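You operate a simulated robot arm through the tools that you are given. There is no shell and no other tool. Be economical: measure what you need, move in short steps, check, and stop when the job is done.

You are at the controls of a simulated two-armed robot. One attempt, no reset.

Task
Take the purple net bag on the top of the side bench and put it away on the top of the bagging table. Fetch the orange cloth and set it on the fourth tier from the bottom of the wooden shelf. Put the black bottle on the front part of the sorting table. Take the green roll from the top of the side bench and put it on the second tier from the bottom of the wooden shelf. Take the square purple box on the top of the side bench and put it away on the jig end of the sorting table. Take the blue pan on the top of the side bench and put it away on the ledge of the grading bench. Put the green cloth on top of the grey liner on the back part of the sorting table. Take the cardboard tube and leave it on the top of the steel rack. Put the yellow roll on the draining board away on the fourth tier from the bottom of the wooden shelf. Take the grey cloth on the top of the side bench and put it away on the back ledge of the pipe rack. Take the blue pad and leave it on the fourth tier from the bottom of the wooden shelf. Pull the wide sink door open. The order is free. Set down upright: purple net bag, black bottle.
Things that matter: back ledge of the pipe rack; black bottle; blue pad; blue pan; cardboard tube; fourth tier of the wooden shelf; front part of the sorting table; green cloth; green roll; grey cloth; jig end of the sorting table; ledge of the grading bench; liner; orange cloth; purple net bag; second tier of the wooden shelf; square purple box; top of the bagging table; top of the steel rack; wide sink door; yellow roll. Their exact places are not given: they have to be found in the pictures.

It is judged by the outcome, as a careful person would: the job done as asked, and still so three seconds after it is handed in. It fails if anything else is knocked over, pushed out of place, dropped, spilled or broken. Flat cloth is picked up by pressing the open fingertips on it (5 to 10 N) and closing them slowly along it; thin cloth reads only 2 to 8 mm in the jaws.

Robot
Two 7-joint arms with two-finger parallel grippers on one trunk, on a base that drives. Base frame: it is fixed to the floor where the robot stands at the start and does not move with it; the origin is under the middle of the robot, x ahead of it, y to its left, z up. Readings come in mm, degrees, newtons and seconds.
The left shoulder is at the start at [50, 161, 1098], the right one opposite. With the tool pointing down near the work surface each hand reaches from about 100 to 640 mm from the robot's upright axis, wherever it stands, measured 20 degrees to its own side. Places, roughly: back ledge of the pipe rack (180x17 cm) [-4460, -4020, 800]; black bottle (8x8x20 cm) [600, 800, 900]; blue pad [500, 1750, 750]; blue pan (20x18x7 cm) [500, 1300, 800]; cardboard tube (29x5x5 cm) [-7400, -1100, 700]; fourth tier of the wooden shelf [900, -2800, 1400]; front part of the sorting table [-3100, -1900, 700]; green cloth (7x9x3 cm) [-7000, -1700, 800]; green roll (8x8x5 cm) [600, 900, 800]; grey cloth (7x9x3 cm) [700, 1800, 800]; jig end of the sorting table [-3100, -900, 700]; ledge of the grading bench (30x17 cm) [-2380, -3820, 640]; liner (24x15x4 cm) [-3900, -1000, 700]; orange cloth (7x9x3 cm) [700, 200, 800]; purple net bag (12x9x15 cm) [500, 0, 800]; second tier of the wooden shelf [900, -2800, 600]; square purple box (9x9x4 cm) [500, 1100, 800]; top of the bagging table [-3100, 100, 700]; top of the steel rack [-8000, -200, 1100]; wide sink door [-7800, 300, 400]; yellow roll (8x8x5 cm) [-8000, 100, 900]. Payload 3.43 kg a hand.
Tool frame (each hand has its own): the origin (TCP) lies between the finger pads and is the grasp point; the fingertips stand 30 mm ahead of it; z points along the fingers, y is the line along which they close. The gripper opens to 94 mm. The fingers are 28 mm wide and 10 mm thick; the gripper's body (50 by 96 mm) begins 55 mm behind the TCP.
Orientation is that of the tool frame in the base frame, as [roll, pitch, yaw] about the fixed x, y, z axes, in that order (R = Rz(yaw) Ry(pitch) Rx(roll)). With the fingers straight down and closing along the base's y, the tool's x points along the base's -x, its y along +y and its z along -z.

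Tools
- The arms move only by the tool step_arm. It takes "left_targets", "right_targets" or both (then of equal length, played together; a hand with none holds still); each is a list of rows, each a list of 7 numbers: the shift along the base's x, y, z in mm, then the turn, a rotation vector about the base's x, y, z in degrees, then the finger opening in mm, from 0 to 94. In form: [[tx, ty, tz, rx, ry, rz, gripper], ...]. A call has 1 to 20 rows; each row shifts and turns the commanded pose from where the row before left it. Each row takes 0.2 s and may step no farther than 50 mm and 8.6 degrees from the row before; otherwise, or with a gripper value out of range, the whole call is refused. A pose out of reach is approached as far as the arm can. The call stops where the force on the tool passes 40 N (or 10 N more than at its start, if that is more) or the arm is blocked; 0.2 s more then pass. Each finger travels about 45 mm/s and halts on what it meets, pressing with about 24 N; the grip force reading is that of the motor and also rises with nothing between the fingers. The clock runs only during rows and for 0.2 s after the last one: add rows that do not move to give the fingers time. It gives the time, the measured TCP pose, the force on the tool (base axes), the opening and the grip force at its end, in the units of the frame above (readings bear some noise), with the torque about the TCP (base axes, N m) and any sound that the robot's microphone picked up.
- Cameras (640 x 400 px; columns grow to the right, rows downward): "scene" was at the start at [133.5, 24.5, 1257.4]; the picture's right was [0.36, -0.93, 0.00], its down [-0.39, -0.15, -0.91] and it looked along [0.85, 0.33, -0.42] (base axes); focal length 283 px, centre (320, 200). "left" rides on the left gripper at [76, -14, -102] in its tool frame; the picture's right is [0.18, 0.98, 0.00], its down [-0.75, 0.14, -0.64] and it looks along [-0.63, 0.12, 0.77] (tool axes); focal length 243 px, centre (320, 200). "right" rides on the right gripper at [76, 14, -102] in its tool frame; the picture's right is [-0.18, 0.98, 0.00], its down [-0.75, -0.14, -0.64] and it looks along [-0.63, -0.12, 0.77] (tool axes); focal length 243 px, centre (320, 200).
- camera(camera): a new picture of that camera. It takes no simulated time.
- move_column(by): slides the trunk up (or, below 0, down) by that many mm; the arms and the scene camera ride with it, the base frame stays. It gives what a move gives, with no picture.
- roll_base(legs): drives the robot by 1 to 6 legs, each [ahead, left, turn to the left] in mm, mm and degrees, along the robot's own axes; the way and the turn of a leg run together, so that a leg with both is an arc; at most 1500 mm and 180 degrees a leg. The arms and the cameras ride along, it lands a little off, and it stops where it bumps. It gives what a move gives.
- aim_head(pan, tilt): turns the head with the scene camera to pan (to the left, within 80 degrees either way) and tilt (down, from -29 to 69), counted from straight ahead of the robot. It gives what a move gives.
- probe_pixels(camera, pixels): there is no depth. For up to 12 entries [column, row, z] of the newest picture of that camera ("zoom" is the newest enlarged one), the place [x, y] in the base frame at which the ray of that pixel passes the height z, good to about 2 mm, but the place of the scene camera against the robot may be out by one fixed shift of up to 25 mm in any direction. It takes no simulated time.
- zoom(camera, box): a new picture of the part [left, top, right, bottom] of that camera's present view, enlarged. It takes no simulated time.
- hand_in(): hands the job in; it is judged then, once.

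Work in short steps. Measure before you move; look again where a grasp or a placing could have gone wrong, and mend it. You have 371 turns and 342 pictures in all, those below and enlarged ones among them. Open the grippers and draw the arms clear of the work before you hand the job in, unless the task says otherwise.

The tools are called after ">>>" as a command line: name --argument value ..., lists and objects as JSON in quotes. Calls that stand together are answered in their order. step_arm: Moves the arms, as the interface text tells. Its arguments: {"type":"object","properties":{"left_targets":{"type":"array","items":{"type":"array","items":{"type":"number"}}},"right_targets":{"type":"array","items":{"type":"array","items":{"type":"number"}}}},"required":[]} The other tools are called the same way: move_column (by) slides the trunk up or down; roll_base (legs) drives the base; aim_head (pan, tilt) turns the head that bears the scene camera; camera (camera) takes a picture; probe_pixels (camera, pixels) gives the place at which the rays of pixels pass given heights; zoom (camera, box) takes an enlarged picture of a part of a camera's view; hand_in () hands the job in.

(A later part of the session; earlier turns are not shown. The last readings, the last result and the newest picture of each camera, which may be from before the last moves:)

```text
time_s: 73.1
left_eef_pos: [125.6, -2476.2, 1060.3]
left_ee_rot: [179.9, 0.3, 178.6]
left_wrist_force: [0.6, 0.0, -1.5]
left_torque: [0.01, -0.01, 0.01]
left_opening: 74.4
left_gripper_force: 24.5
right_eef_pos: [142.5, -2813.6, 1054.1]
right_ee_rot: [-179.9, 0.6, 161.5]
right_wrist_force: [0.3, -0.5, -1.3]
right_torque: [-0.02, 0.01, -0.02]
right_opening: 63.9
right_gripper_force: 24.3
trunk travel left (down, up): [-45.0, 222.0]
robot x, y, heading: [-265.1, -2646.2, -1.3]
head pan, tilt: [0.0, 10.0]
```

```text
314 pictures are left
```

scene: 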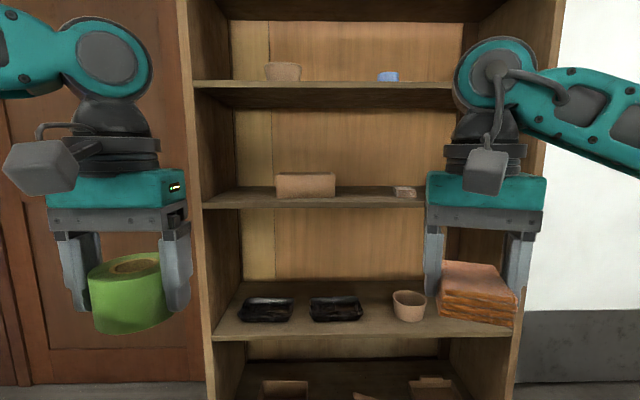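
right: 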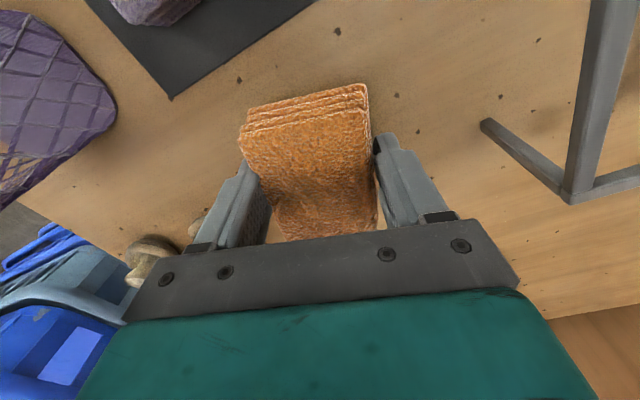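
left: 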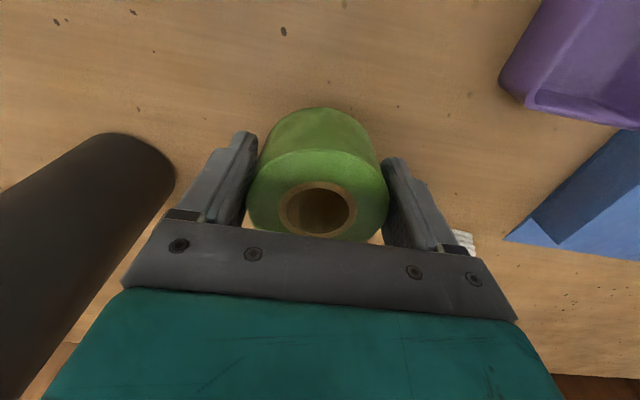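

I see tiers at rows ~400 (1st), ~325 (2nd, two black trays and a pot), ~200 (3rd), ~83 (4th, pot and a blue thing). I raise the trunk fully to view tier 4 level-on.

>>> move_column --by 222

>>> aim_head --pan 0 --tilt 0

>>> camera --camera "scene"

```text
time_s: 75.5
left_eef_pos: [124.1, -2475.9, 1281.1]
left_ee_rot: [179.8, 0.3, 178.8]
left_wrist_force: [0.2, -0.9, -1.9]
left_torque: [0.0, -0.02, 0.0]
left_opening: 74.4
left_gripper_force: 23.5
right_eef_pos: [141.9, -2813.3, 1276.4]
right_ee_rot: [-179.9, 0.6, 161.3]
right_wrist_force: [0.5, 0.3, 0.2]
right_torque: [0.03, 0.02, -0.04]
right_opening: 64.0
right_gripper_force: 24.4
trunk travel left (down, up): [-267.0, 0.0]
robot x, y, heading: [-266.6, -2644.5, -1.1]
head pan, tilt: [0.0, 10.0]
```

```text
time_s: 76.2
left_eef_pos: [125.1, -2476.0, 1280.8]
left_ee_rot: [179.9, 0.3, 178.7]
left_wrist_force: [-0.6, 0.6, -1.9]
left_torque: [0.01, 0.0, 0.01]
left_opening: 74.7
left_gripper_force: 24.4
right_eef_pos: [141.6, -2813.2, 1276.3]
right_ee_rot: [-179.8, 0.6, 161.4]
right_wrist_force: [-0.6, 0.1, 0.4]
right_torque: [0.0, -0.01, -0.03]
right_opening: 64.1
right_gripper_force: 23.7
trunk travel left (down, up): [-267.0, 0.0]
robot x, y, heading: [-266.3, -2646.2, -1.4]
head pan, tilt: [0.0, 0.0]
```

```text
313 pictures are left
```

scene: 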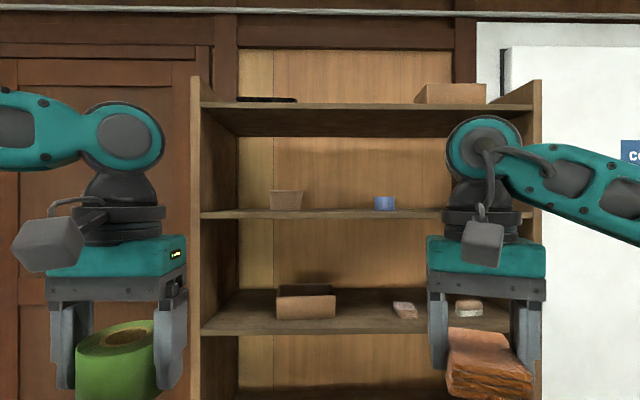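

Camera at z≈1399 sees tier 4's front edge at row 211, so tier 4 is at z≈1365, underside of tier 5 ≈1676. The right part of tier 4 (cols 410–500) is free. I drive closer and to the right.

>>> roll_base --legs '[[0, -270, 1.3], [460, 0, 0]]'

>>> step_arm --right_targets '[[0, 0, 40, 0, 0, 0, 20], [0, 0, 40, 0, 0, 0, 20], [0, 0, 40, 0, 0, 0, 20], [0, 0, 40, 0, 0, 0, 20], [0, 0, 0, 0, 0, 0, 20]]'

>>> aim_head --pan -15 --tilt 5

>>> camera --camera "scene"

>>> camera --camera "right"

```text
time_s: 81.5
left_eef_pos: [580.7, -2744.5, 1278.7]
left_ee_rot: [179.9, 0.4, 179.2]
left_wrist_force: [0.6, -0.8, -1.1]
left_torque: [0.03, 0.01, -0.04]
left_opening: 74.5
left_gripper_force: 24.0
right_eef_pos: [600.6, -3081.6, 1274.8]
right_ee_rot: [180.0, 0.5, 161.9]
right_wrist_force: [0.9, 0.0, -0.4]
right_torque: [0.01, 0.01, 0.01]
right_opening: 63.8
right_gripper_force: 23.9
trunk travel left (down, up): [-267.0, 0.0]
robot x, y, heading: [189.9, -2920.1, -0.8]
head pan, tilt: [0.0, 0.0]
```

```text
time_s: 82.7
left_eef_pos: [582.0, -2745.8, 1280.0]
left_ee_rot: [179.9, 0.3, 179.1]
left_wrist_force: [0.8, -0.4, -1.7]
left_torque: [0.01, 0.02, 0.01]
left_opening: 74.4
left_gripper_force: 23.7
right_eef_pos: [600.8, -3081.0, 1434.6]
right_ee_rot: [-180.0, 0.5, 161.8]
right_wrist_force: [0.3, 0.0, -0.1]
right_torque: [0.02, 0.01, -0.02]
right_opening: 63.7
right_gripper_force: 23.7
trunk travel left (down, up): [-267.0, 0.0]
robot x, y, heading: [195.3, -2917.9, -1.0]
head pan, tilt: [0.0, 0.0]
```

```text
time_s: 83.5
left_eef_pos: [581.0, -2743.1, 1279.9]
left_ee_rot: [179.9, 0.4, 179.1]
left_wrist_force: [-0.5, 0.7, -1.1]
left_torque: [0.04, 0.0, -0.01]
left_opening: 74.5
left_gripper_force: 24.3
right_eef_pos: [599.7, -3082.4, 1435.1]
right_ee_rot: [-179.9, 0.7, 161.9]
right_wrist_force: [0.2, 0.5, -0.5]
right_torque: [-0.02, -0.03, 0.02]
right_opening: 64.2
right_gripper_force: 23.9
trunk travel left (down, up): [-267.0, 0.0]
robot x, y, heading: [195.0, -2917.1, -1.2]
head pan, tilt: [-15.0, 5.0]
```

```text
312 pictures are left
```

scene: 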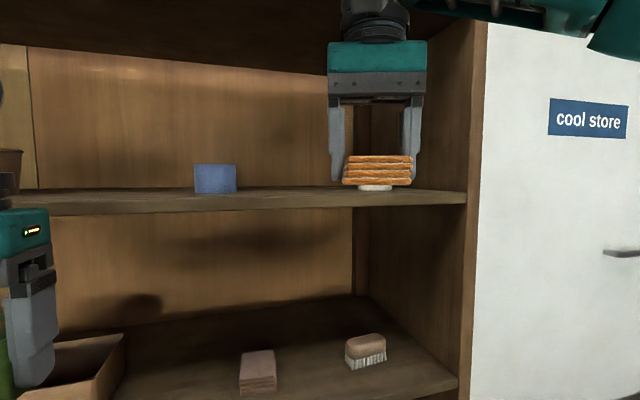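

```text
311 pictures are left
```

right: 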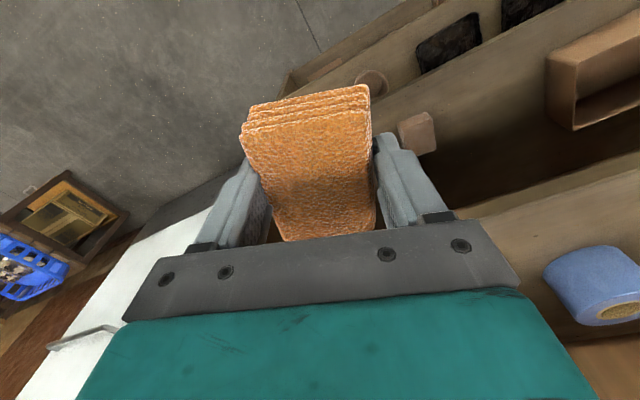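

There's a small whitish thing on tier 4 behind the cloth at (375,187), so I zoom in.

>>> zoom --camera "scene" --box '[160, 120, 480, 230]'

>>> probe_pixels --camera "right" --pixels '[[480, 212, 1365], [560, 186, 1365], [470, 148, 985], [600, 318, 1365], [565, 290, 1365]]'

>>> probe_pixels --camera "scene" --pixels '[[200, 210, 1365], [375, 190, 1365], [215, 192, 1365], [460, 200, 1365]]'

```text
2.00 times, centred on (320, 175) of scene
```

zoom: 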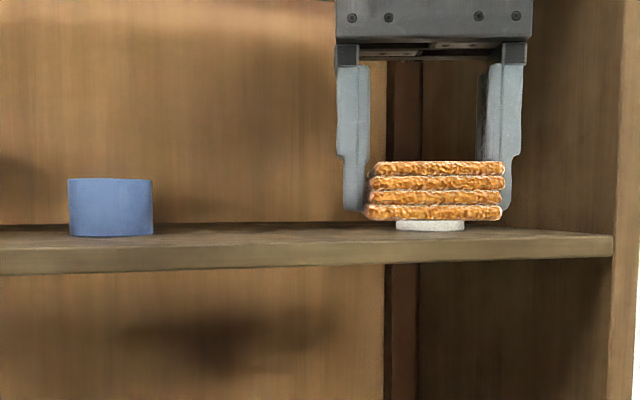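

```text
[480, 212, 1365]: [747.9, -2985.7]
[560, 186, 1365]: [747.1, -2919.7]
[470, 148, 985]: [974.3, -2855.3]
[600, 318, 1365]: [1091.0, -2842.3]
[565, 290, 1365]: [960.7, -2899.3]
```

```text
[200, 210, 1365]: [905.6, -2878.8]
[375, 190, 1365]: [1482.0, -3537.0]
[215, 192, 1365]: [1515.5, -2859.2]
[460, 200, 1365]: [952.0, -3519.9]
```

The tier's front edge is at x≈748. I'll put the cloth at the front near y≈−2990, between the blue roll and the white thing. I shift left, tilt 15°, and reach in at height.

>>> roll_base --legs '[[0, 92, 1]]'

>>> step_arm --right_targets '[[0, 0, 15, 0, -7.5, 0, 20], [0, 0, 15, 0, -7.5, 0, 20], [40, 0, 0, 0, 0, 0, 20], [40, 0, 0, 0, 0, 0, 20], [40, 0, 0, 0, 0, 0, 20], [40, 0, 0, 0, 0, 0, 20], [40, 0, 0, 0, 0, 0, 20], [0, 0, 0, 0, 0, 0, 20]]'

>>> camera --camera "scene"

>>> camera --camera "right"

```text
time_s: 84.9
left_eef_pos: [578.6, -2646.6, 1280.6]
left_ee_rot: [179.8, 0.3, -179.9]
left_wrist_force: [-1.3, -0.3, -2.0]
left_torque: [-0.03, 0.01, 0.0]
left_opening: 74.4
left_gripper_force: 24.2
right_eef_pos: [603.8, -2983.0, 1435.1]
right_ee_rot: [-179.9, 0.5, 162.7]
right_wrist_force: [-0.4, 0.2, -0.1]
right_torque: [0.02, -0.02, 0.02]
right_opening: 63.7
right_gripper_force: 24.4
trunk travel left (down, up): [-267.0, 0.0]
robot x, y, heading: [191.8, -2824.0, -0.1]
head pan, tilt: [-15.0, 5.0]
```

```text
time_s: 86.7
left_eef_pos: [576.3, -2646.0, 1279.8]
left_ee_rot: [180.0, 0.4, -179.8]
left_wrist_force: [0.7, -0.2, -1.9]
left_torque: [0.01, -0.04, -0.02]
left_opening: 74.6
left_gripper_force: 24.3
right_eef_pos: [753.8, -2986.6, 1429.9]
right_ee_rot: [175.5, 14.9, 162.3]
right_wrist_force: [-0.5, 0.2, -1.2]
right_torque: [0.01, -0.01, 0.02]
right_opening: 64.1
right_gripper_force: 24.4
right hand out of reach, approached as far as the arm can: row 6, 7
trunk travel left (down, up): [-267.0, 0.0]
robot x, y, heading: [194.7, -2828.5, 0.0]
head pan, tilt: [-15.0, 5.0]
```

```text
309 pictures are left
```

scene: 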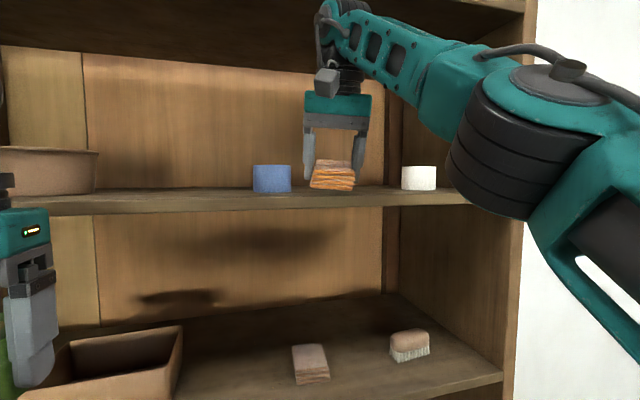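

```text
308 pictures are left
```

right: 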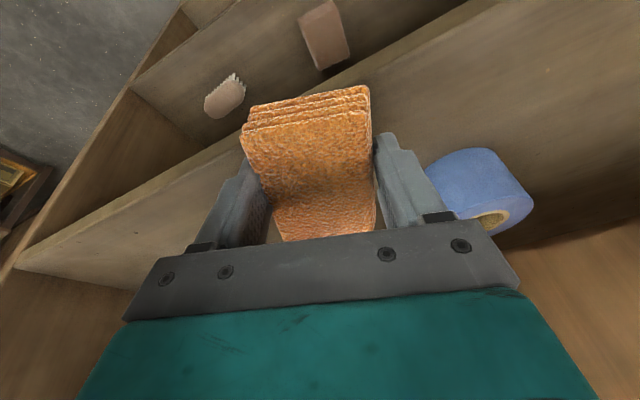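

The arm is at full stretch at x=754; I check the blue roll's clearance and the shelf edge before driving forward.

>>> probe_pixels --camera "right" --pixels '[[428, 168, 1365], [465, 150, 1365], [400, 68, 1365], [150, 190, 1365], [440, 190, 1390]]'

>>> probe_pixels --camera "scene" --pixels '[[271, 192, 1365], [418, 190, 1365], [335, 190, 1365], [271, 212, 1365]]'

```text
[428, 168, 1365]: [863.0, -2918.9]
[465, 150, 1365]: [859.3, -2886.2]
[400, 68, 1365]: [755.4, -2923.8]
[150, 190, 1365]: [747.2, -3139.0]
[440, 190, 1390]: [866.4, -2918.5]
```

```text
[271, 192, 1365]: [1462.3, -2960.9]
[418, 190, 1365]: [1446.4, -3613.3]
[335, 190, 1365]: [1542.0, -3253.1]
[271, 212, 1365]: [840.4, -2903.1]
```

The blue roll starts at x≈860, y>−2925; the cloth's spot is clear. I drive 50 mm forward, then lower to contact.

>>> roll_base --legs '[[50, 0, 0]]'

>>> step_arm --right_targets '[[0, 0, -8, 0, 0, 0, 20], [0, 0, -5, 0, 0, 0, 20], [0, 0, -4, 0, 0, 0, 20], [0, 0, -4, 0, 0, 0, 20], [0, 0, -4, 0, 0, 0, 20], [0, 0, 0, 0, 0, 0, 20]]'

>>> camera --camera "scene"

```text
time_s: 87.7
left_eef_pos: [629.0, -2647.1, 1279.6]
left_ee_rot: [179.9, 0.3, -179.9]
left_wrist_force: [0.7, -0.9, -2.0]
left_torque: [0.01, 0.04, 0.0]
left_opening: 74.5
left_gripper_force: 23.9
right_eef_pos: [804.6, -2986.3, 1429.7]
right_ee_rot: [175.5, 14.8, 162.3]
right_wrist_force: [-0.3, -0.7, -1.5]
right_torque: [-0.04, 0.07, -0.02]
right_opening: 63.5
right_gripper_force: 24.0
trunk travel left (down, up): [-267.0, 0.0]
robot x, y, heading: [240.1, -2826.0, 0.2]
head pan, tilt: [-15.0, 5.0]
```

```text
time_s: 88.4
left_eef_pos: [627.7, -2646.1, 1281.2]
left_ee_rot: [179.9, 0.3, -179.8]
left_wrist_force: [0.2, 0.3, -0.1]
left_torque: [-0.01, 0.02, -0.02]
left_opening: 74.4
left_gripper_force: 24.5
right_eef_pos: [802.3, -2986.8, 1422.9]
right_ee_rot: [175.0, 15.9, 162.1]
right_wrist_force: [2.0, 1.5, 10.7]
right_torque: [-0.24, 0.37, -0.02]
right_opening: 64.1
right_gripper_force: 24.3
trunk travel left (down, up): [-267.0, 0.0]
robot x, y, heading: [246.3, -2826.3, 0.1]
head pan, tilt: [-15.0, 5.0]
stopped in row 3 (right hand): the force on the tool passed its limit at 46 N (the readings are from after the stop); the commanded pose is now the measured one
```

```text
307 pictures are left
```

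scene: 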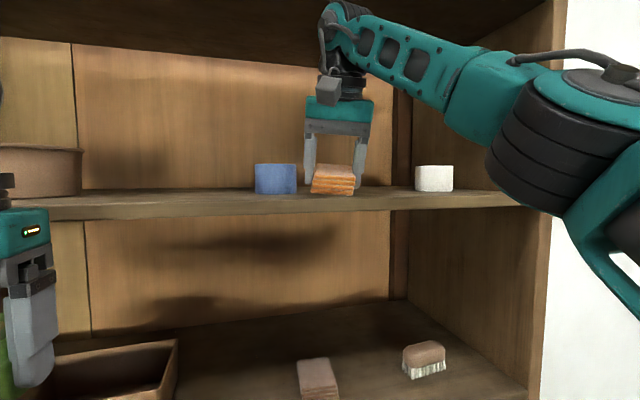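

Contact at TCP z≈1422 on the cloth's near edge. I level the hand, lower lightly until it rests, then open.

>>> step_arm --right_targets '[[0, 0, 0, 0, 6, 0, 20], [0, 0, -3, 0, 6, 0, 20], [0, 0, -3, 0, 0, 0, 20], [0, 0, -2, 0, 0, 0, 20], [0, 0, -2, 0, 0, 0, 20]]'

```text
time_s: 88.8
left_eef_pos: [627.3, -2647.5, 1279.0]
left_ee_rot: [179.9, 0.4, -179.8]
left_wrist_force: [-1.2, 0.2, -1.6]
left_torque: [0.01, -0.04, 0.01]
left_opening: 74.7
left_gripper_force: 23.9
right_eef_pos: [800.1, -2988.4, 1420.1]
right_ee_rot: [176.5, 11.5, 162.1]
right_wrist_force: [1.8, 2.9, 6.6]
right_torque: [-0.08, 0.17, -0.03]
right_opening: 64.4
right_gripper_force: 23.8
right hand out of reach, approached as far as the arm can: row 1, 2
trunk travel left (down, up): [-267.0, 0.0]
robot x, y, heading: [245.7, -2826.3, -0.0]
head pan, tilt: [-15.0, 5.0]
stopped in row 2 (right hand): the force on the tool passed its limit at 48 N (the readings are from after the stop); the commanded pose is now the measured one
```

It rests now. I open gently to 80 and rise out.

>>> step_arm --right_targets '[[0, 0, 0, 0, 0, 0, 66], [0, 0, 0, 0, 0, 0, 72], [0, 0, 0, 0, 0, 0, 80], [0, 0, 0, 0, 0, 0, 80], [0, 0, 15, 0, 0, 0, 80], [0, 0, 20, 0, 0, 0, 80], [0, 0, 10, 0, 0, 0, 80]]'

>>> camera --camera "scene"

>>> camera --camera "right"

```text
time_s: 90.5
left_eef_pos: [628.7, -2646.2, 1280.9]
left_ee_rot: [179.9, 0.3, -179.9]
left_wrist_force: [-0.4, -0.5, -1.7]
left_torque: [0.01, 0.0, 0.01]
left_opening: 74.6
left_gripper_force: 23.5
right_eef_pos: [792.3, -2985.2, 1430.1]
right_ee_rot: [176.5, 11.4, 162.1]
right_wrist_force: [-0.7, 0.0, 0.0]
right_torque: [0.0, -0.02, -0.01]
right_opening: 80.1
right_gripper_force: 0.0
right hand out of reach, approached as far as the arm can: row 5, 6, 7
trunk travel left (down, up): [-267.0, 0.0]
robot x, y, heading: [241.8, -2826.0, 0.1]
head pan, tilt: [-15.0, 5.0]
```

```text
306 pictures are left
```

scene: 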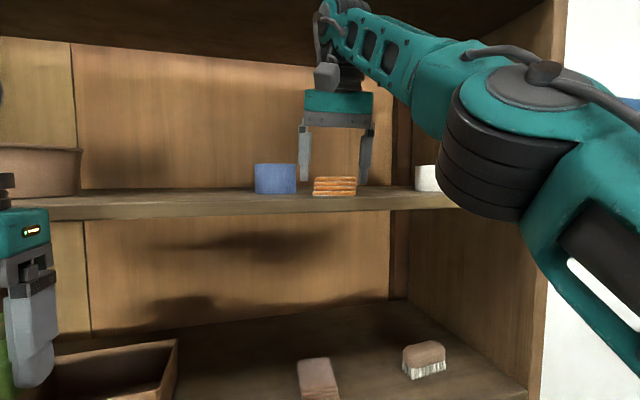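

```text
305 pictures are left
```

right: 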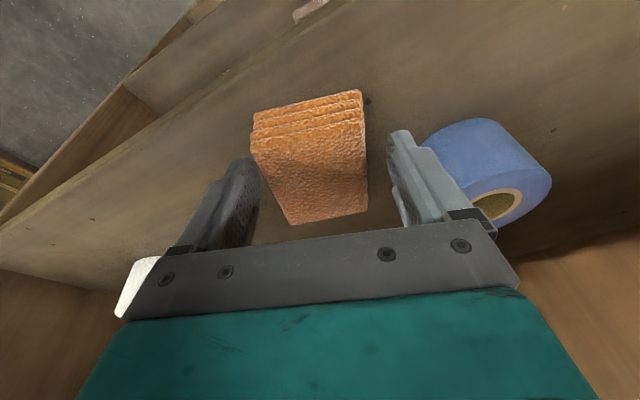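

The cloth lies flat on tier 4. I withdraw along the cloth's axis, rising as reach allows.

>>> step_arm --right_targets '[[-12, 4, 5, 0, 0, 0, 80], [-12, 4, 5, 0, 0, 0, 80], [-12, 4, 5, 0, 0, 0, 80], [-14, 5, 5, 0, 0, 0, 80], [-20, 7, 0, 0, 0, 0, 80], [-25, 7, 0, 0, 0, 0, 80], [-30, 0, 0, 0, 0, 0, 80], [-30, 0, 0, 0, 0, 0, 80], [-30, 0, 0, 0, 0, 0, 80], [-30, 0, 0, 0, 0, 0, 80]]'

>>> camera --camera "scene"

>>> camera --camera "right"

```text
time_s: 92.7
left_eef_pos: [627.7, -2646.5, 1279.6]
left_ee_rot: [179.8, 0.2, -179.8]
left_wrist_force: [-0.6, 0.6, -1.4]
left_torque: [-0.02, 0.0, 0.03]
left_opening: 74.5
left_gripper_force: 23.7
right_eef_pos: [577.1, -2954.7, 1447.8]
right_ee_rot: [176.5, 11.3, 162.1]
right_wrist_force: [0.6, 0.3, 0.3]
right_torque: [0.01, 0.0, -0.04]
right_opening: 80.1
right_gripper_force: 0.0
trunk travel left (down, up): [-267.0, 0.0]
robot x, y, heading: [240.5, -2824.6, 0.0]
head pan, tilt: [-15.0, 5.0]
```

```text
304 pictures are left
```

scene: 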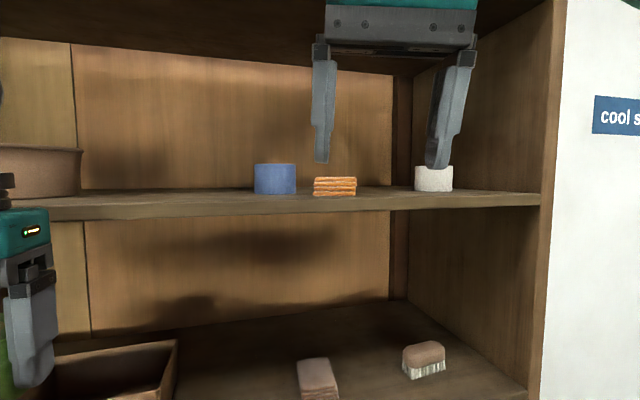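

```text
303 pictures are left
```

right: 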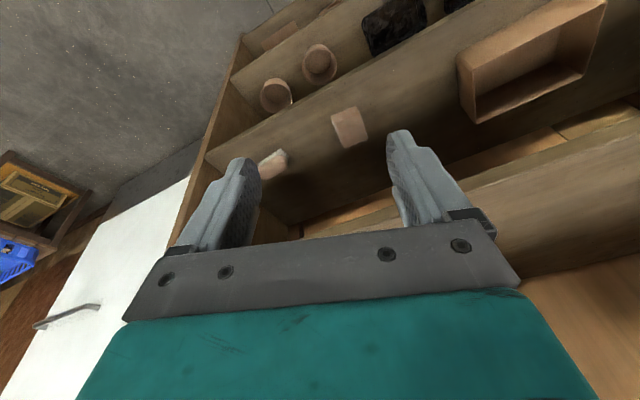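

Orange cloth placed. Now the green roll on tier 2: I back off, lower the trunk and look.

>>> roll_base --legs '[[-230, 0, 0]]'

>>> move_column --by -267

>>> aim_head --pan 0 --tilt 30

>>> camera --camera "scene"

```text
time_s: 94.4
left_eef_pos: [395.4, -2647.7, 1280.1]
left_ee_rot: [179.9, 0.3, -179.7]
left_wrist_force: [-0.5, 0.4, -0.6]
left_torque: [0.01, -0.02, -0.03]
left_opening: 74.5
left_gripper_force: 23.9
right_eef_pos: [345.4, -2955.0, 1447.5]
right_ee_rot: [176.5, 11.2, 162.1]
right_wrist_force: [-0.1, -0.1, -0.3]
right_torque: [-0.01, 0.0, 0.03]
right_opening: 80.1
right_gripper_force: 0.0
trunk travel left (down, up): [-267.0, 0.0]
robot x, y, heading: [11.0, -2825.1, 0.2]
head pan, tilt: [-15.0, 5.0]
```

```text
time_s: 97.1
left_eef_pos: [396.1, -2647.5, 1012.9]
left_ee_rot: [179.9, 0.3, -179.8]
left_wrist_force: [0.2, 0.4, -1.9]
left_torque: [0.01, -0.01, -0.02]
left_opening: 74.3
left_gripper_force: 24.1
right_eef_pos: [344.8, -2955.5, 1181.8]
right_ee_rot: [176.6, 11.4, 162.2]
right_wrist_force: [0.1, 0.1, -0.7]
right_torque: [-0.01, 0.0, 0.02]
right_opening: 80.1
right_gripper_force: 0.0
trunk travel left (down, up): [0.0, 267.0]
robot x, y, heading: [8.4, -2828.1, 0.0]
head pan, tilt: [-15.0, 5.0]
```

```text
time_s: 98.0
left_eef_pos: [395.8, -2646.9, 1013.6]
left_ee_rot: [179.9, 0.3, -179.8]
left_wrist_force: [-0.2, 0.2, -1.4]
left_torque: [0.02, 0.0, 0.0]
left_opening: 74.6
left_gripper_force: 24.0
right_eef_pos: [345.7, -2955.2, 1181.5]
right_ee_rot: [176.6, 11.3, 162.1]
right_wrist_force: [-0.2, 0.5, 1.2]
right_torque: [0.04, 0.0, 0.04]
right_opening: 79.9
right_gripper_force: 0.0
trunk travel left (down, up): [0.0, 267.0]
robot x, y, heading: [11.6, -2828.4, -0.2]
head pan, tilt: [0.0, 30.0]
```

```text
302 pictures are left
```

scene: 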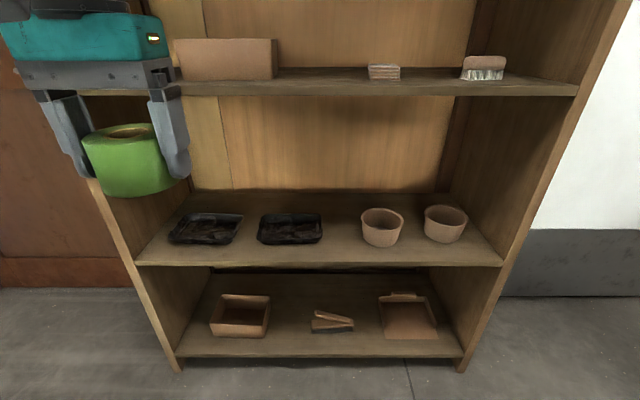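

Tier 2's front edge is at row 262; the gap between tray and pot at column ~341 suits the roll. I probe it and drive so the left hand faces it.

>>> probe_pixels --camera "scene" --pixels '[[341, 262, 582], [341, 240, 582], [323, 240, 582], [361, 240, 582], [341, 262, 560], [341, 262, 600]]'

>>> roll_base --legs '[[180, -240, 0]]'

>>> step_arm --left_targets '[[0, 0, -40, 0, 0, 0, 40], [0, 0, -40, 0, 0, 0, 40], [0, 0, -40, 0, 0, 0, 40], [0, 0, -40, 0, 0, 0, 40], [0, 0, -40, 0, 0, 0, 40], [0, 0, -40, 0, 0, 0, 40], [0, 0, -40, 0, 0, 0, 40], [0, 0, 0, 0, 0, 0, 40]]'

>>> aim_head --pan 10 --tilt 40

>>> camera --camera "scene"

>>> camera --camera "left"

```text
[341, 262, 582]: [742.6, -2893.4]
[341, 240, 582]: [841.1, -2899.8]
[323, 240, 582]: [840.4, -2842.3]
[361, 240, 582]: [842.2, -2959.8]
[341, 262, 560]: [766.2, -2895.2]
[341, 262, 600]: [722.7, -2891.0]
```

```text
time_s: 100.7
left_eef_pos: [573.1, -2879.3, 1013.6]
left_ee_rot: [179.9, 0.3, -179.5]
left_wrist_force: [-0.4, 1.6, -0.7]
left_torque: [-0.01, 0.03, 0.05]
left_opening: 74.2
left_gripper_force: 24.0
right_eef_pos: [523.5, -3188.1, 1180.3]
right_ee_rot: [176.4, 11.2, 162.6]
right_wrist_force: [0.3, 0.7, 0.5]
right_torque: [-0.02, -0.01, -0.02]
right_opening: 80.2
right_gripper_force: 0.1
trunk travel left (down, up): [0.0, 267.0]
robot x, y, heading: [185.7, -3060.6, 0.5]
head pan, tilt: [0.0, 30.0]
```

```text
time_s: 102.5
left_eef_pos: [572.4, -2877.5, 731.3]
left_ee_rot: [179.9, 0.3, -179.5]
left_wrist_force: [-0.4, -0.3, -0.8]
left_torque: [0.0, 0.02, 0.01]
left_opening: 74.4
left_gripper_force: 23.9
right_eef_pos: [522.9, -3187.0, 1181.4]
right_ee_rot: [176.5, 11.3, 162.5]
right_wrist_force: [0.3, -0.6, 0.0]
right_torque: [0.01, -0.03, 0.02]
right_opening: 80.0
right_gripper_force: 0.1
trunk travel left (down, up): [0.0, 267.0]
robot x, y, heading: [188.7, -3058.7, 0.5]
head pan, tilt: [0.0, 30.0]
```

```text
time_s: 103.2
left_eef_pos: [571.7, -2876.7, 730.8]
left_ee_rot: [180.0, 0.3, -179.5]
left_wrist_force: [0.5, -0.4, -0.5]
left_torque: [-0.03, 0.03, 0.0]
left_opening: 74.1
left_gripper_force: 24.0
right_eef_pos: [522.2, -3188.3, 1181.2]
right_ee_rot: [176.5, 11.3, 162.4]
right_wrist_force: [1.0, 0.2, 0.1]
right_torque: [-0.02, -0.01, 0.02]
right_opening: 79.9
right_gripper_force: 0.0
trunk travel left (down, up): [0.0, 267.0]
robot x, y, heading: [189.9, -3061.1, 0.4]
head pan, tilt: [10.0, 40.0]
```

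```text
301 pictures are left
```

scene: 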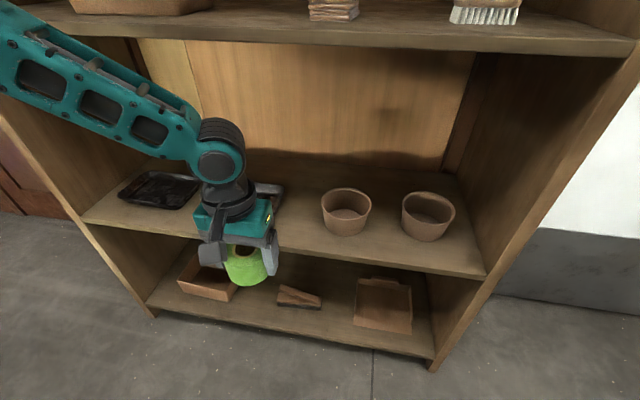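

```text
300 pictures are left
```

left: 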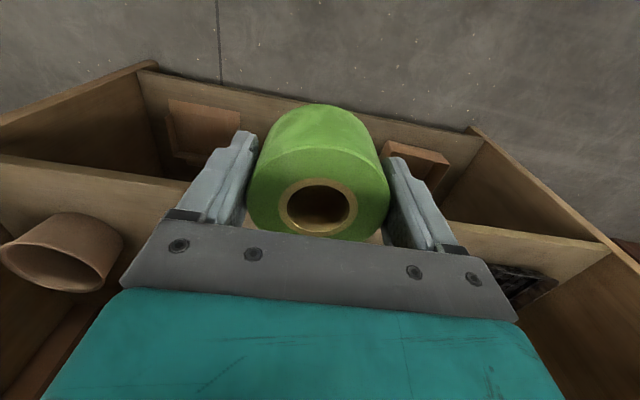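

I probe the tier's front edge, the pot and the tray from the left wrist view.

>>> probe_pixels --camera "left" --pixels '[[100, 172, 582], [560, 238, 582], [100, 172, 600], [560, 238, 600], [120, 240, 640], [120, 240, 582], [500, 295, 600], [85, 270, 650], [60, 215, 582]]'

>>> zoom --camera "scene" --box '[150, 150, 400, 300]'

```text
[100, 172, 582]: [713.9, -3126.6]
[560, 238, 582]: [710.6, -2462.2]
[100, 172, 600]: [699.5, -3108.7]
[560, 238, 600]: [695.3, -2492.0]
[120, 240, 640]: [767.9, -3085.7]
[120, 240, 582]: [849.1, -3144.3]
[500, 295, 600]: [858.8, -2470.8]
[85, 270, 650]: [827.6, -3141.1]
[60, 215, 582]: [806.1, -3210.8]
```

```text
2.56 times, centred on (275, 225) of scene
```

zoom: 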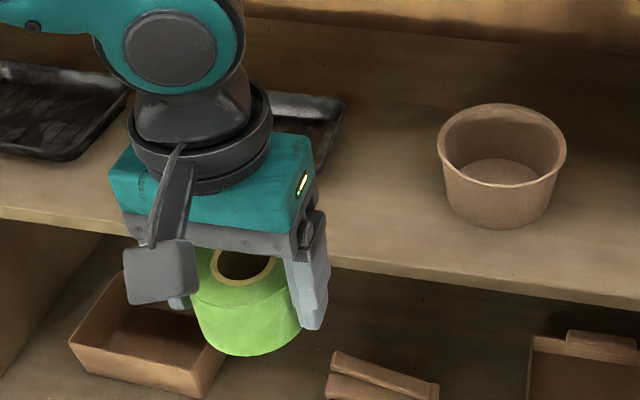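

I calibrate the scene camera's shift using the roll's known place (hole centre at (245,253.5), z≈745), and probe pot and tray.

>>> probe_pixels --camera "scene" --pixels '[[245, 253.5, 745], [323, 215, 600], [345, 237, 560], [283, 195, 590], [272, 215, 560], [300, 258, 560], [284, 190, 560]]'

```text
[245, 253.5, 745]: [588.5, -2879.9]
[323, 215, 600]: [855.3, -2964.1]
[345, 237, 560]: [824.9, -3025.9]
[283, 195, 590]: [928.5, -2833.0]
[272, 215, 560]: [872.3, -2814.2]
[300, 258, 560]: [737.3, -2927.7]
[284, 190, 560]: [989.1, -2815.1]
```

Shift ≈(+16,−3). Gap true centre y≈−2890, tier z≈560. I drive forward 200 and then lower the roll slowly.

>>> roll_base --legs '[[200, -10, 0]]'

>>> camera --camera "scene"

```text
time_s: 104.8
left_eef_pos: [739.2, -2885.2, 728.6]
left_ee_rot: [179.9, -1.1, 179.3]
left_wrist_force: [0.1, -0.8, -1.5]
left_torque: [0.01, 0.01, 0.02]
left_opening: 74.3
left_gripper_force: 24.1
right_eef_pos: [701.5, -3196.4, 1180.9]
right_ee_rot: [176.5, 11.3, 162.5]
right_wrist_force: [-0.4, -0.2, 1.4]
right_torque: [-0.01, -0.03, 0.02]
right_opening: 79.9
right_gripper_force: 0.1
trunk travel left (down, up): [0.0, 267.0]
robot x, y, heading: [367.2, -3066.4, 0.4]
head pan, tilt: [10.0, 40.0]
stopped in leg 1: the robot was blocked; the commanded pose is now the measured one
```

```text
298 pictures are left
```

scene: 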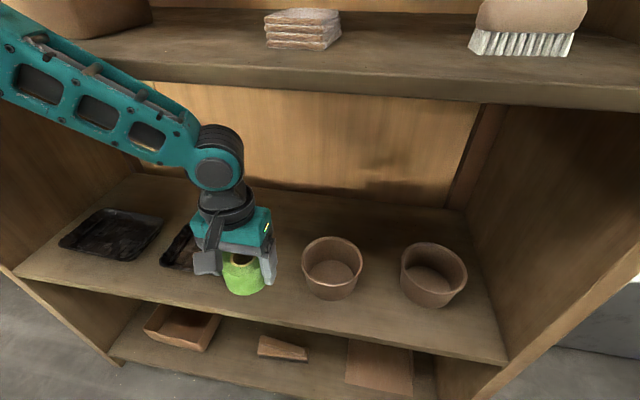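

The drive was blocked at x=367, probably the left forearm against tier 3's edge. I back off 70 mm, lower the hand by 100 so the forearm passes under, and try again.

>>> roll_base --legs '[[-90, 0, 0]]'

>>> step_arm --left_targets '[[0, 0, -35, 0, 0, 0, 40], [0, 0, -35, 0, 0, 0, 40], [0, 0, -30, 0, 0, 0, 40], [0, 0, 0, 0, 0, 0, 40]]'

>>> aim_head --pan 25 --tilt 30

>>> camera --camera "scene"

```text
time_s: 105.9
left_eef_pos: [652.0, -2886.7, 729.1]
left_ee_rot: [179.8, -1.1, 179.5]
left_wrist_force: [0.4, 0.1, -0.5]
left_torque: [0.0, 0.01, 0.03]
left_opening: 74.5
left_gripper_force: 23.7
right_eef_pos: [616.2, -3197.9, 1182.1]
right_ee_rot: [176.6, 11.2, 162.4]
right_wrist_force: [0.7, -0.6, 0.1]
right_torque: [0.0, -0.02, -0.02]
right_opening: 79.9
right_gripper_force: 0.1
trunk travel left (down, up): [0.0, 267.0]
robot x, y, heading: [278.7, -3072.7, 0.6]
head pan, tilt: [10.0, 40.0]
```

```text
time_s: 106.9
left_eef_pos: [642.9, -2864.2, 650.8]
left_ee_rot: [179.7, -1.2, 179.4]
left_wrist_force: [-1.0, -0.3, -1.1]
left_torque: [0.01, -0.03, -0.01]
left_opening: 74.7
left_gripper_force: 24.0
left hand out of reach, approached as far as the arm can: row 2, 3
right_eef_pos: [616.9, -3198.0, 1179.8]
right_ee_rot: [176.4, 11.1, 162.4]
right_wrist_force: [-0.1, 0.1, 0.1]
right_torque: [0.03, -0.02, -0.02]
right_opening: 79.9
right_gripper_force: 0.1
trunk travel left (down, up): [0.0, 267.0]
robot x, y, heading: [278.1, -3070.7, 0.4]
head pan, tilt: [10.0, 40.0]
```

```text
time_s: 107.7
left_eef_pos: [642.0, -2864.7, 651.7]
left_ee_rot: [179.8, -1.1, 179.5]
left_wrist_force: [0.5, 0.0, -1.6]
left_torque: [-0.01, -0.01, 0.01]
left_opening: 74.6
left_gripper_force: 24.1
right_eef_pos: [616.3, -3197.3, 1180.2]
right_ee_rot: [176.5, 11.3, 162.4]
right_wrist_force: [-0.9, -1.1, -0.1]
right_torque: [-0.02, -0.01, 0.0]
right_opening: 80.1
right_gripper_force: 0.0
trunk travel left (down, up): [0.0, 267.0]
robot x, y, heading: [278.1, -3070.8, 0.2]
head pan, tilt: [25.0, 30.0]
```

```text
297 pictures are left
```

scene: 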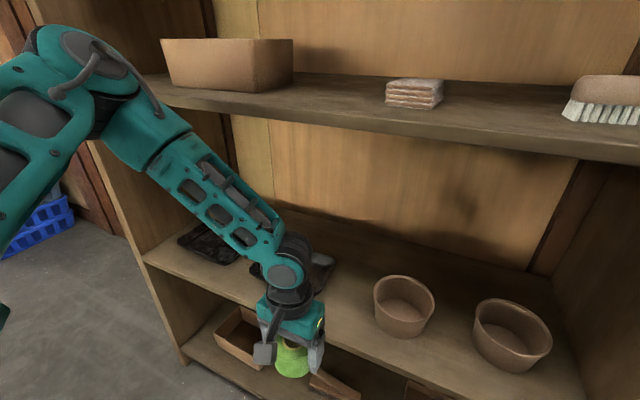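

Out of reach at that fold. I test whether more forward extension frees the descent.

>>> step_arm --left_targets '[[20, -10, 0, 0, 0, 0, 40], [20, -10, 0, 0, 0, 0, 40], [20, 0, 0, 0, 0, 0, 40], [0, 0, 0, 0, 0, 0, 40]]'

```text
time_s: 108.7
left_eef_pos: [692.4, -2865.8, 673.9]
left_ee_rot: [179.9, -1.2, 179.3]
left_wrist_force: [-0.8, -0.4, -1.3]
left_torque: [0.02, 0.02, 0.02]
left_opening: 74.6
left_gripper_force: 24.2
left hand out of reach, approached as far as the arm can: row 1, 2, 3
right_eef_pos: [616.9, -3197.9, 1180.8]
right_ee_rot: [176.4, 11.2, 162.4]
right_wrist_force: [0.5, 0.9, 0.1]
right_torque: [-0.01, -0.01, -0.02]
right_opening: 79.7
right_gripper_force: 0.1
trunk travel left (down, up): [0.0, 267.0]
robot x, y, heading: [284.0, -3069.9, 0.6]
head pan, tilt: [25.0, 30.0]
```

The vertical tool limits the low reach. I tilt the left hand forward by 30° to see if that frees it.

>>> step_arm --left_targets '[[-10, 0, 0, 0, -7.5, 0, 40], [-10, 0, 0, 0, -7.5, 0, 40], [0, 0, 0, 0, -7.5, 0, 40], [0, 0, 0, 0, -7.5, 0, 40], [0, 0, 0, 0, 0, 0, 40]]'

>>> camera --camera "scene"

```text
time_s: 109.8
left_eef_pos: [672.6, -2864.0, 675.1]
left_ee_rot: [179.5, 28.9, 179.3]
left_wrist_force: [0.0, 0.2, -1.0]
left_torque: [0.01, 0.02, 0.0]
left_opening: 74.4
left_gripper_force: 24.2
right_eef_pos: [615.1, -3197.1, 1181.1]
right_ee_rot: [176.7, 11.2, 162.4]
right_wrist_force: [0.8, 0.4, -1.0]
right_torque: [0.03, 0.01, 0.02]
right_opening: 80.3
right_gripper_force: 0.2
trunk travel left (down, up): [0.0, 267.0]
robot x, y, heading: [280.2, -3069.0, 0.2]
head pan, tilt: [25.0, 30.0]
```

```text
296 pictures are left
```

scene: 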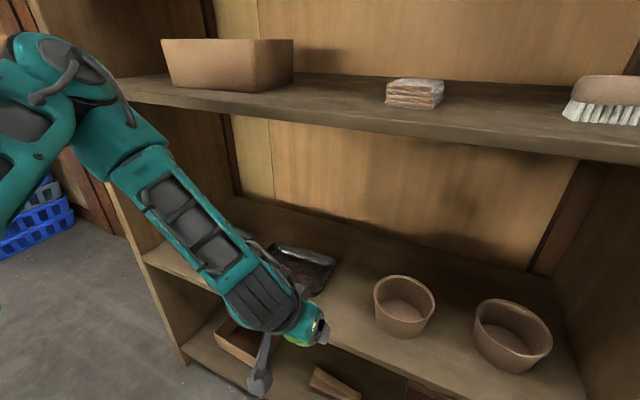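

With tilt the reach is fine. I move the roll sideways into line (y −2890) and advance the arm.

>>> step_arm --left_targets '[[10, -13, 0, 0, 0, 0, 40], [20, -13, 0, 0, 0, 0, 40], [30, 0, 0, 0, 0, 0, 40], [30, 0, 0, 0, 0, 0, 40], [0, 0, 0, 0, 0, 0, 40]]'

>>> camera --camera "scene"

```text
time_s: 111.0
left_eef_pos: [758.3, -2875.4, 692.9]
left_ee_rot: [179.6, 28.8, 179.3]
left_wrist_force: [0.4, -0.1, -1.5]
left_torque: [0.01, 0.03, -0.01]
left_opening: 74.4
left_gripper_force: 24.4
left hand out of reach, approached as far as the arm can: row 2, 3, 4
right_eef_pos: [615.6, -3197.3, 1180.1]
right_ee_rot: [176.5, 11.2, 162.5]
right_wrist_force: [0.4, 0.1, -0.2]
right_torque: [-0.02, -0.04, 0.02]
right_opening: 80.3
right_gripper_force: 0.0
trunk travel left (down, up): [0.0, 267.0]
robot x, y, heading: [276.3, -3070.0, 0.4]
head pan, tilt: [25.0, 30.0]
```

```text
295 pictures are left
```

scene: 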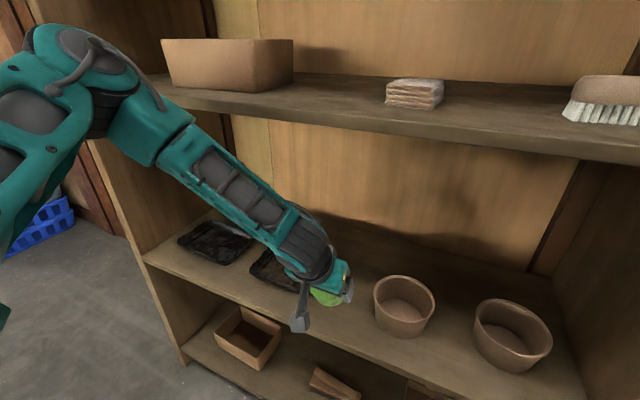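

Reach runs out at this distance, so I pull the hand back, lower it a bit outside the shelf, then bring the base nearer.

>>> step_arm --left_targets '[[-30, 0, 0, 0, 0, 0, 40], [-30, 0, 0, 0, 0, 0, 40], [-30, 0, -10, 0, 0, 0, 40], [0, 0, -25, 0, 0, 0, 40], [0, 0, 0, 0, 0, 0, 40]]'

>>> roll_base --legs '[[70, 0, 0]]'

>>> camera --camera "scene"

```text
time_s: 112.2
left_eef_pos: [665.5, -2868.8, 664.3]
left_ee_rot: [179.5, 29.0, 179.4]
left_wrist_force: [-1.0, -0.7, -2.2]
left_torque: [-0.01, 0.0, 0.01]
left_opening: 74.5
left_gripper_force: 24.5
left hand out of reach, approached as far as the arm can: row 4
right_eef_pos: [616.5, -3197.1, 1180.2]
right_ee_rot: [176.5, 11.3, 162.4]
right_wrist_force: [0.8, -0.3, 0.7]
right_torque: [-0.04, -0.02, 0.0]
right_opening: 79.9
right_gripper_force: 0.0
trunk travel left (down, up): [0.0, 267.0]
robot x, y, heading: [278.2, -3071.2, 0.0]
head pan, tilt: [25.0, 30.0]
```

```text
time_s: 113.3
left_eef_pos: [733.5, -2870.3, 665.4]
left_ee_rot: [179.5, 28.9, 179.3]
left_wrist_force: [0.0, 0.3, -1.4]
left_torque: [-0.01, 0.0, 0.0]
left_opening: 74.4
left_gripper_force: 23.7
right_eef_pos: [685.1, -3197.1, 1179.9]
right_ee_rot: [176.7, 11.3, 162.3]
right_wrist_force: [-0.1, 0.3, -0.1]
right_torque: [-0.02, 0.01, -0.02]
right_opening: 80.3
right_gripper_force: 0.0
trunk travel left (down, up): [0.0, 267.0]
robot x, y, heading: [349.0, -3069.4, 0.4]
head pan, tilt: [25.0, 30.0]
```

```text
294 pictures are left
```

scene: 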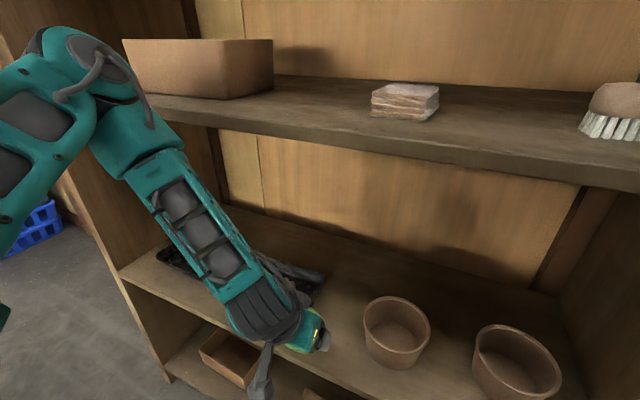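

The reach limit may come from the arm's posture. Roll yaw is free, so I back off and try yawing the left hand +24° while lowering.

>>> roll_base --legs '[[-100, 0, 0]]'

>>> step_arm --left_targets '[[0, 0, 0, 0, 7.5, 0, 40], [0, 0, 0, 0, 7.5, 0, 40], [0, 0, 0, 0, 0, 8, 40], [0, 0, 0, 0, 0, 8, 40], [0, 0, 0, 0, 0, 8, 40], [0, 0, -15, 0, 0, 0, 40], [0, 0, -15, 0, 0, 0, 40], [0, 0, 0, 0, 0, 0, 40]]'

>>> camera --camera "scene"

```text
time_s: 114.4
left_eef_pos: [635.2, -2868.8, 666.1]
left_ee_rot: [179.5, 28.9, 179.5]
left_wrist_force: [-0.1, 0.5, -0.8]
left_torque: [-0.01, 0.01, -0.02]
left_opening: 74.3
left_gripper_force: 24.5
right_eef_pos: [585.9, -3197.5, 1180.3]
right_ee_rot: [176.6, 11.3, 162.4]
right_wrist_force: [-0.4, 0.0, -0.3]
right_torque: [0.0, 0.0, -0.01]
right_opening: 79.9
right_gripper_force: 0.1
trunk travel left (down, up): [0.0, 267.0]
robot x, y, heading: [244.3, -3072.9, 0.3]
head pan, tilt: [25.0, 30.0]
```

```text
time_s: 116.2
left_eef_pos: [630.7, -2851.9, 653.5]
left_ee_rot: [179.6, 13.9, -156.4]
left_wrist_force: [0.2, -0.2, -0.6]
left_torque: [-0.01, 0.01, -0.03]
left_opening: 74.3
left_gripper_force: 23.4
left hand out of reach, approached as far as the arm can: row 5, 6, 7
right_eef_pos: [586.0, -3197.0, 1181.3]
right_ee_rot: [176.5, 11.3, 162.5]
right_wrist_force: [0.5, -0.1, -0.2]
right_torque: [-0.01, -0.02, -0.02]
right_opening: 80.2
right_gripper_force: 0.0
trunk travel left (down, up): [0.0, 267.0]
robot x, y, heading: [250.3, -3071.4, 0.5]
head pan, tilt: [25.0, 30.0]
```

```text
293 pictures are left
```

scene: 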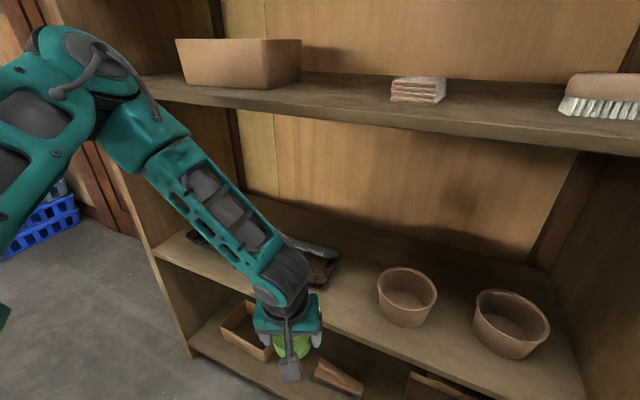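

The hand drifts outward when limited, so I test reaching further to the left.

>>> step_arm --left_targets '[[0, 40, 10, 0, 0, -8, 40], [0, 40, 0, 0, 0, -8, 40], [0, 40, 0, 0, 0, -8, 40], [0, 40, 0, 0, 0, 0, 40], [0, 0, -20, 0, 0, 0, 40], [0, 0, -20, 0, 0, 0, 40], [0, 0, -20, 0, 0, 0, 40], [0, 0, 0, 0, 0, 0, 40]]'

```text
time_s: 118.0
left_eef_pos: [631.7, -2694.1, 603.7]
left_ee_rot: [179.7, 13.9, 179.5]
left_wrist_force: [0.9, -0.2, -0.8]
left_torque: [0.01, 0.04, -0.01]
left_opening: 74.3
left_gripper_force: 24.3
right_eef_pos: [586.9, -3196.7, 1181.4]
right_ee_rot: [176.5, 11.2, 162.5]
right_wrist_force: [0.0, -0.7, -0.4]
right_torque: [0.02, 0.0, 0.0]
right_opening: 79.9
right_gripper_force: 0.1
trunk travel left (down, up): [0.0, 267.0]
robot x, y, heading: [245.9, -3071.5, 0.6]
head pan, tilt: [25.0, 30.0]
```

At 45° outward the low reach works (z 604). I raise to 650, draw the right hand back, and shift the base right so the roll lines up with y −2890.

>>> step_arm --left_targets '[[0, 0, 25, 0, 0, 0, 40], [0, 0, 25, 0, 0, 0, 40], [0, 0, 0, 0, 0, 0, 40], [0, 0, 0, 0, 0, 0, 40]]' --right_targets '[[-40, 0, 0, 0, 0, 0, 80], [-40, 0, 0, 0, 0, 0, 80], [-40, 0, 0, 0, 0, 0, 80], [-30, 0, 0, 0, 0, 0, 80]]'

>>> roll_base --legs '[[0, -196, 0]]'

>>> camera --camera "scene"

>>> camera --camera "left"

```text
time_s: 119.0
left_eef_pos: [631.0, -2693.5, 653.1]
left_ee_rot: [179.6, 13.9, 179.5]
left_wrist_force: [0.5, 0.4, -1.0]
left_torque: [-0.02, 0.03, -0.02]
left_opening: 74.5
left_gripper_force: 24.0
right_eef_pos: [433.9, -3197.0, 1180.1]
right_ee_rot: [176.6, 11.1, 162.5]
right_wrist_force: [-0.6, -0.1, 0.3]
right_torque: [-0.01, -0.01, -0.02]
right_opening: 80.3
right_gripper_force: 0.2
trunk travel left (down, up): [0.0, 267.0]
robot x, y, heading: [245.2, -3070.8, 0.2]
head pan, tilt: [25.0, 30.0]
```

```text
time_s: 121.4
left_eef_pos: [633.2, -2892.1, 654.0]
left_ee_rot: [179.6, 14.0, 179.4]
left_wrist_force: [0.2, -0.4, -0.9]
left_torque: [-0.01, 0.03, 0.01]
left_opening: 74.6
left_gripper_force: 23.6
right_eef_pos: [436.9, -3393.7, 1180.1]
right_ee_rot: [176.6, 11.2, 162.4]
right_wrist_force: [-0.4, -0.1, 0.8]
right_torque: [-0.03, -0.01, 0.02]
right_opening: 79.9
right_gripper_force: 0.0
trunk travel left (down, up): [0.0, 267.0]
robot x, y, heading: [252.7, -3269.5, 0.3]
head pan, tilt: [25.0, 30.0]
```

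```text
292 pictures are left
```

scene: 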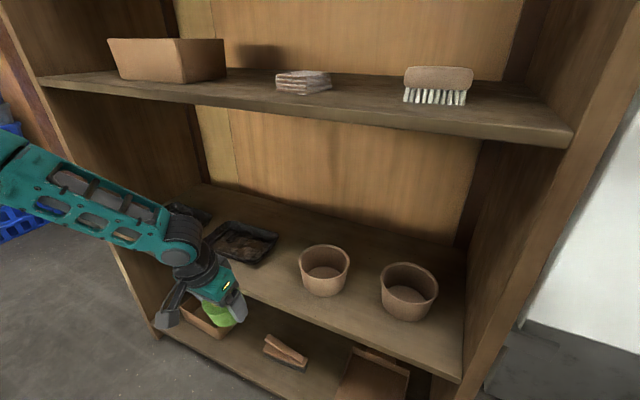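

```text
291 pictures are left
```

left: 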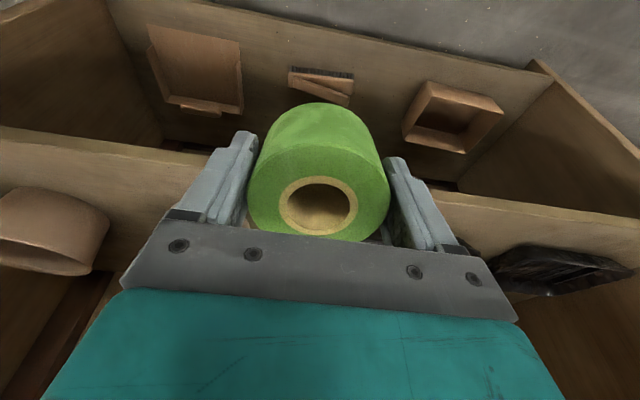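

I verify the gap once more before entering.

>>> probe_pixels --camera "scene" --pixels '[[278, 238, 580], [258, 265, 565], [301, 262, 610], [308, 288, 562], [323, 297, 562], [240, 287, 562]]'

>>> probe_pixels --camera "left" --pixels '[[490, 262, 580], [108, 232, 610], [100, 262, 630], [520, 205, 562], [100, 148, 562], [30, 193, 562]]'

```text
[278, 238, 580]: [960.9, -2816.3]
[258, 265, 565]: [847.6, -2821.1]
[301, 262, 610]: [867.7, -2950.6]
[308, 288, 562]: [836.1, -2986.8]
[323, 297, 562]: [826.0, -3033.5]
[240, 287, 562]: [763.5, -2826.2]
```

```text
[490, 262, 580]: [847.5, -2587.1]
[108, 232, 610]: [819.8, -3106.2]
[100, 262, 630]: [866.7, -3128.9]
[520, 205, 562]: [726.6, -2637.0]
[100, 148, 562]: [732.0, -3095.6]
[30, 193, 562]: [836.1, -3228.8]
```

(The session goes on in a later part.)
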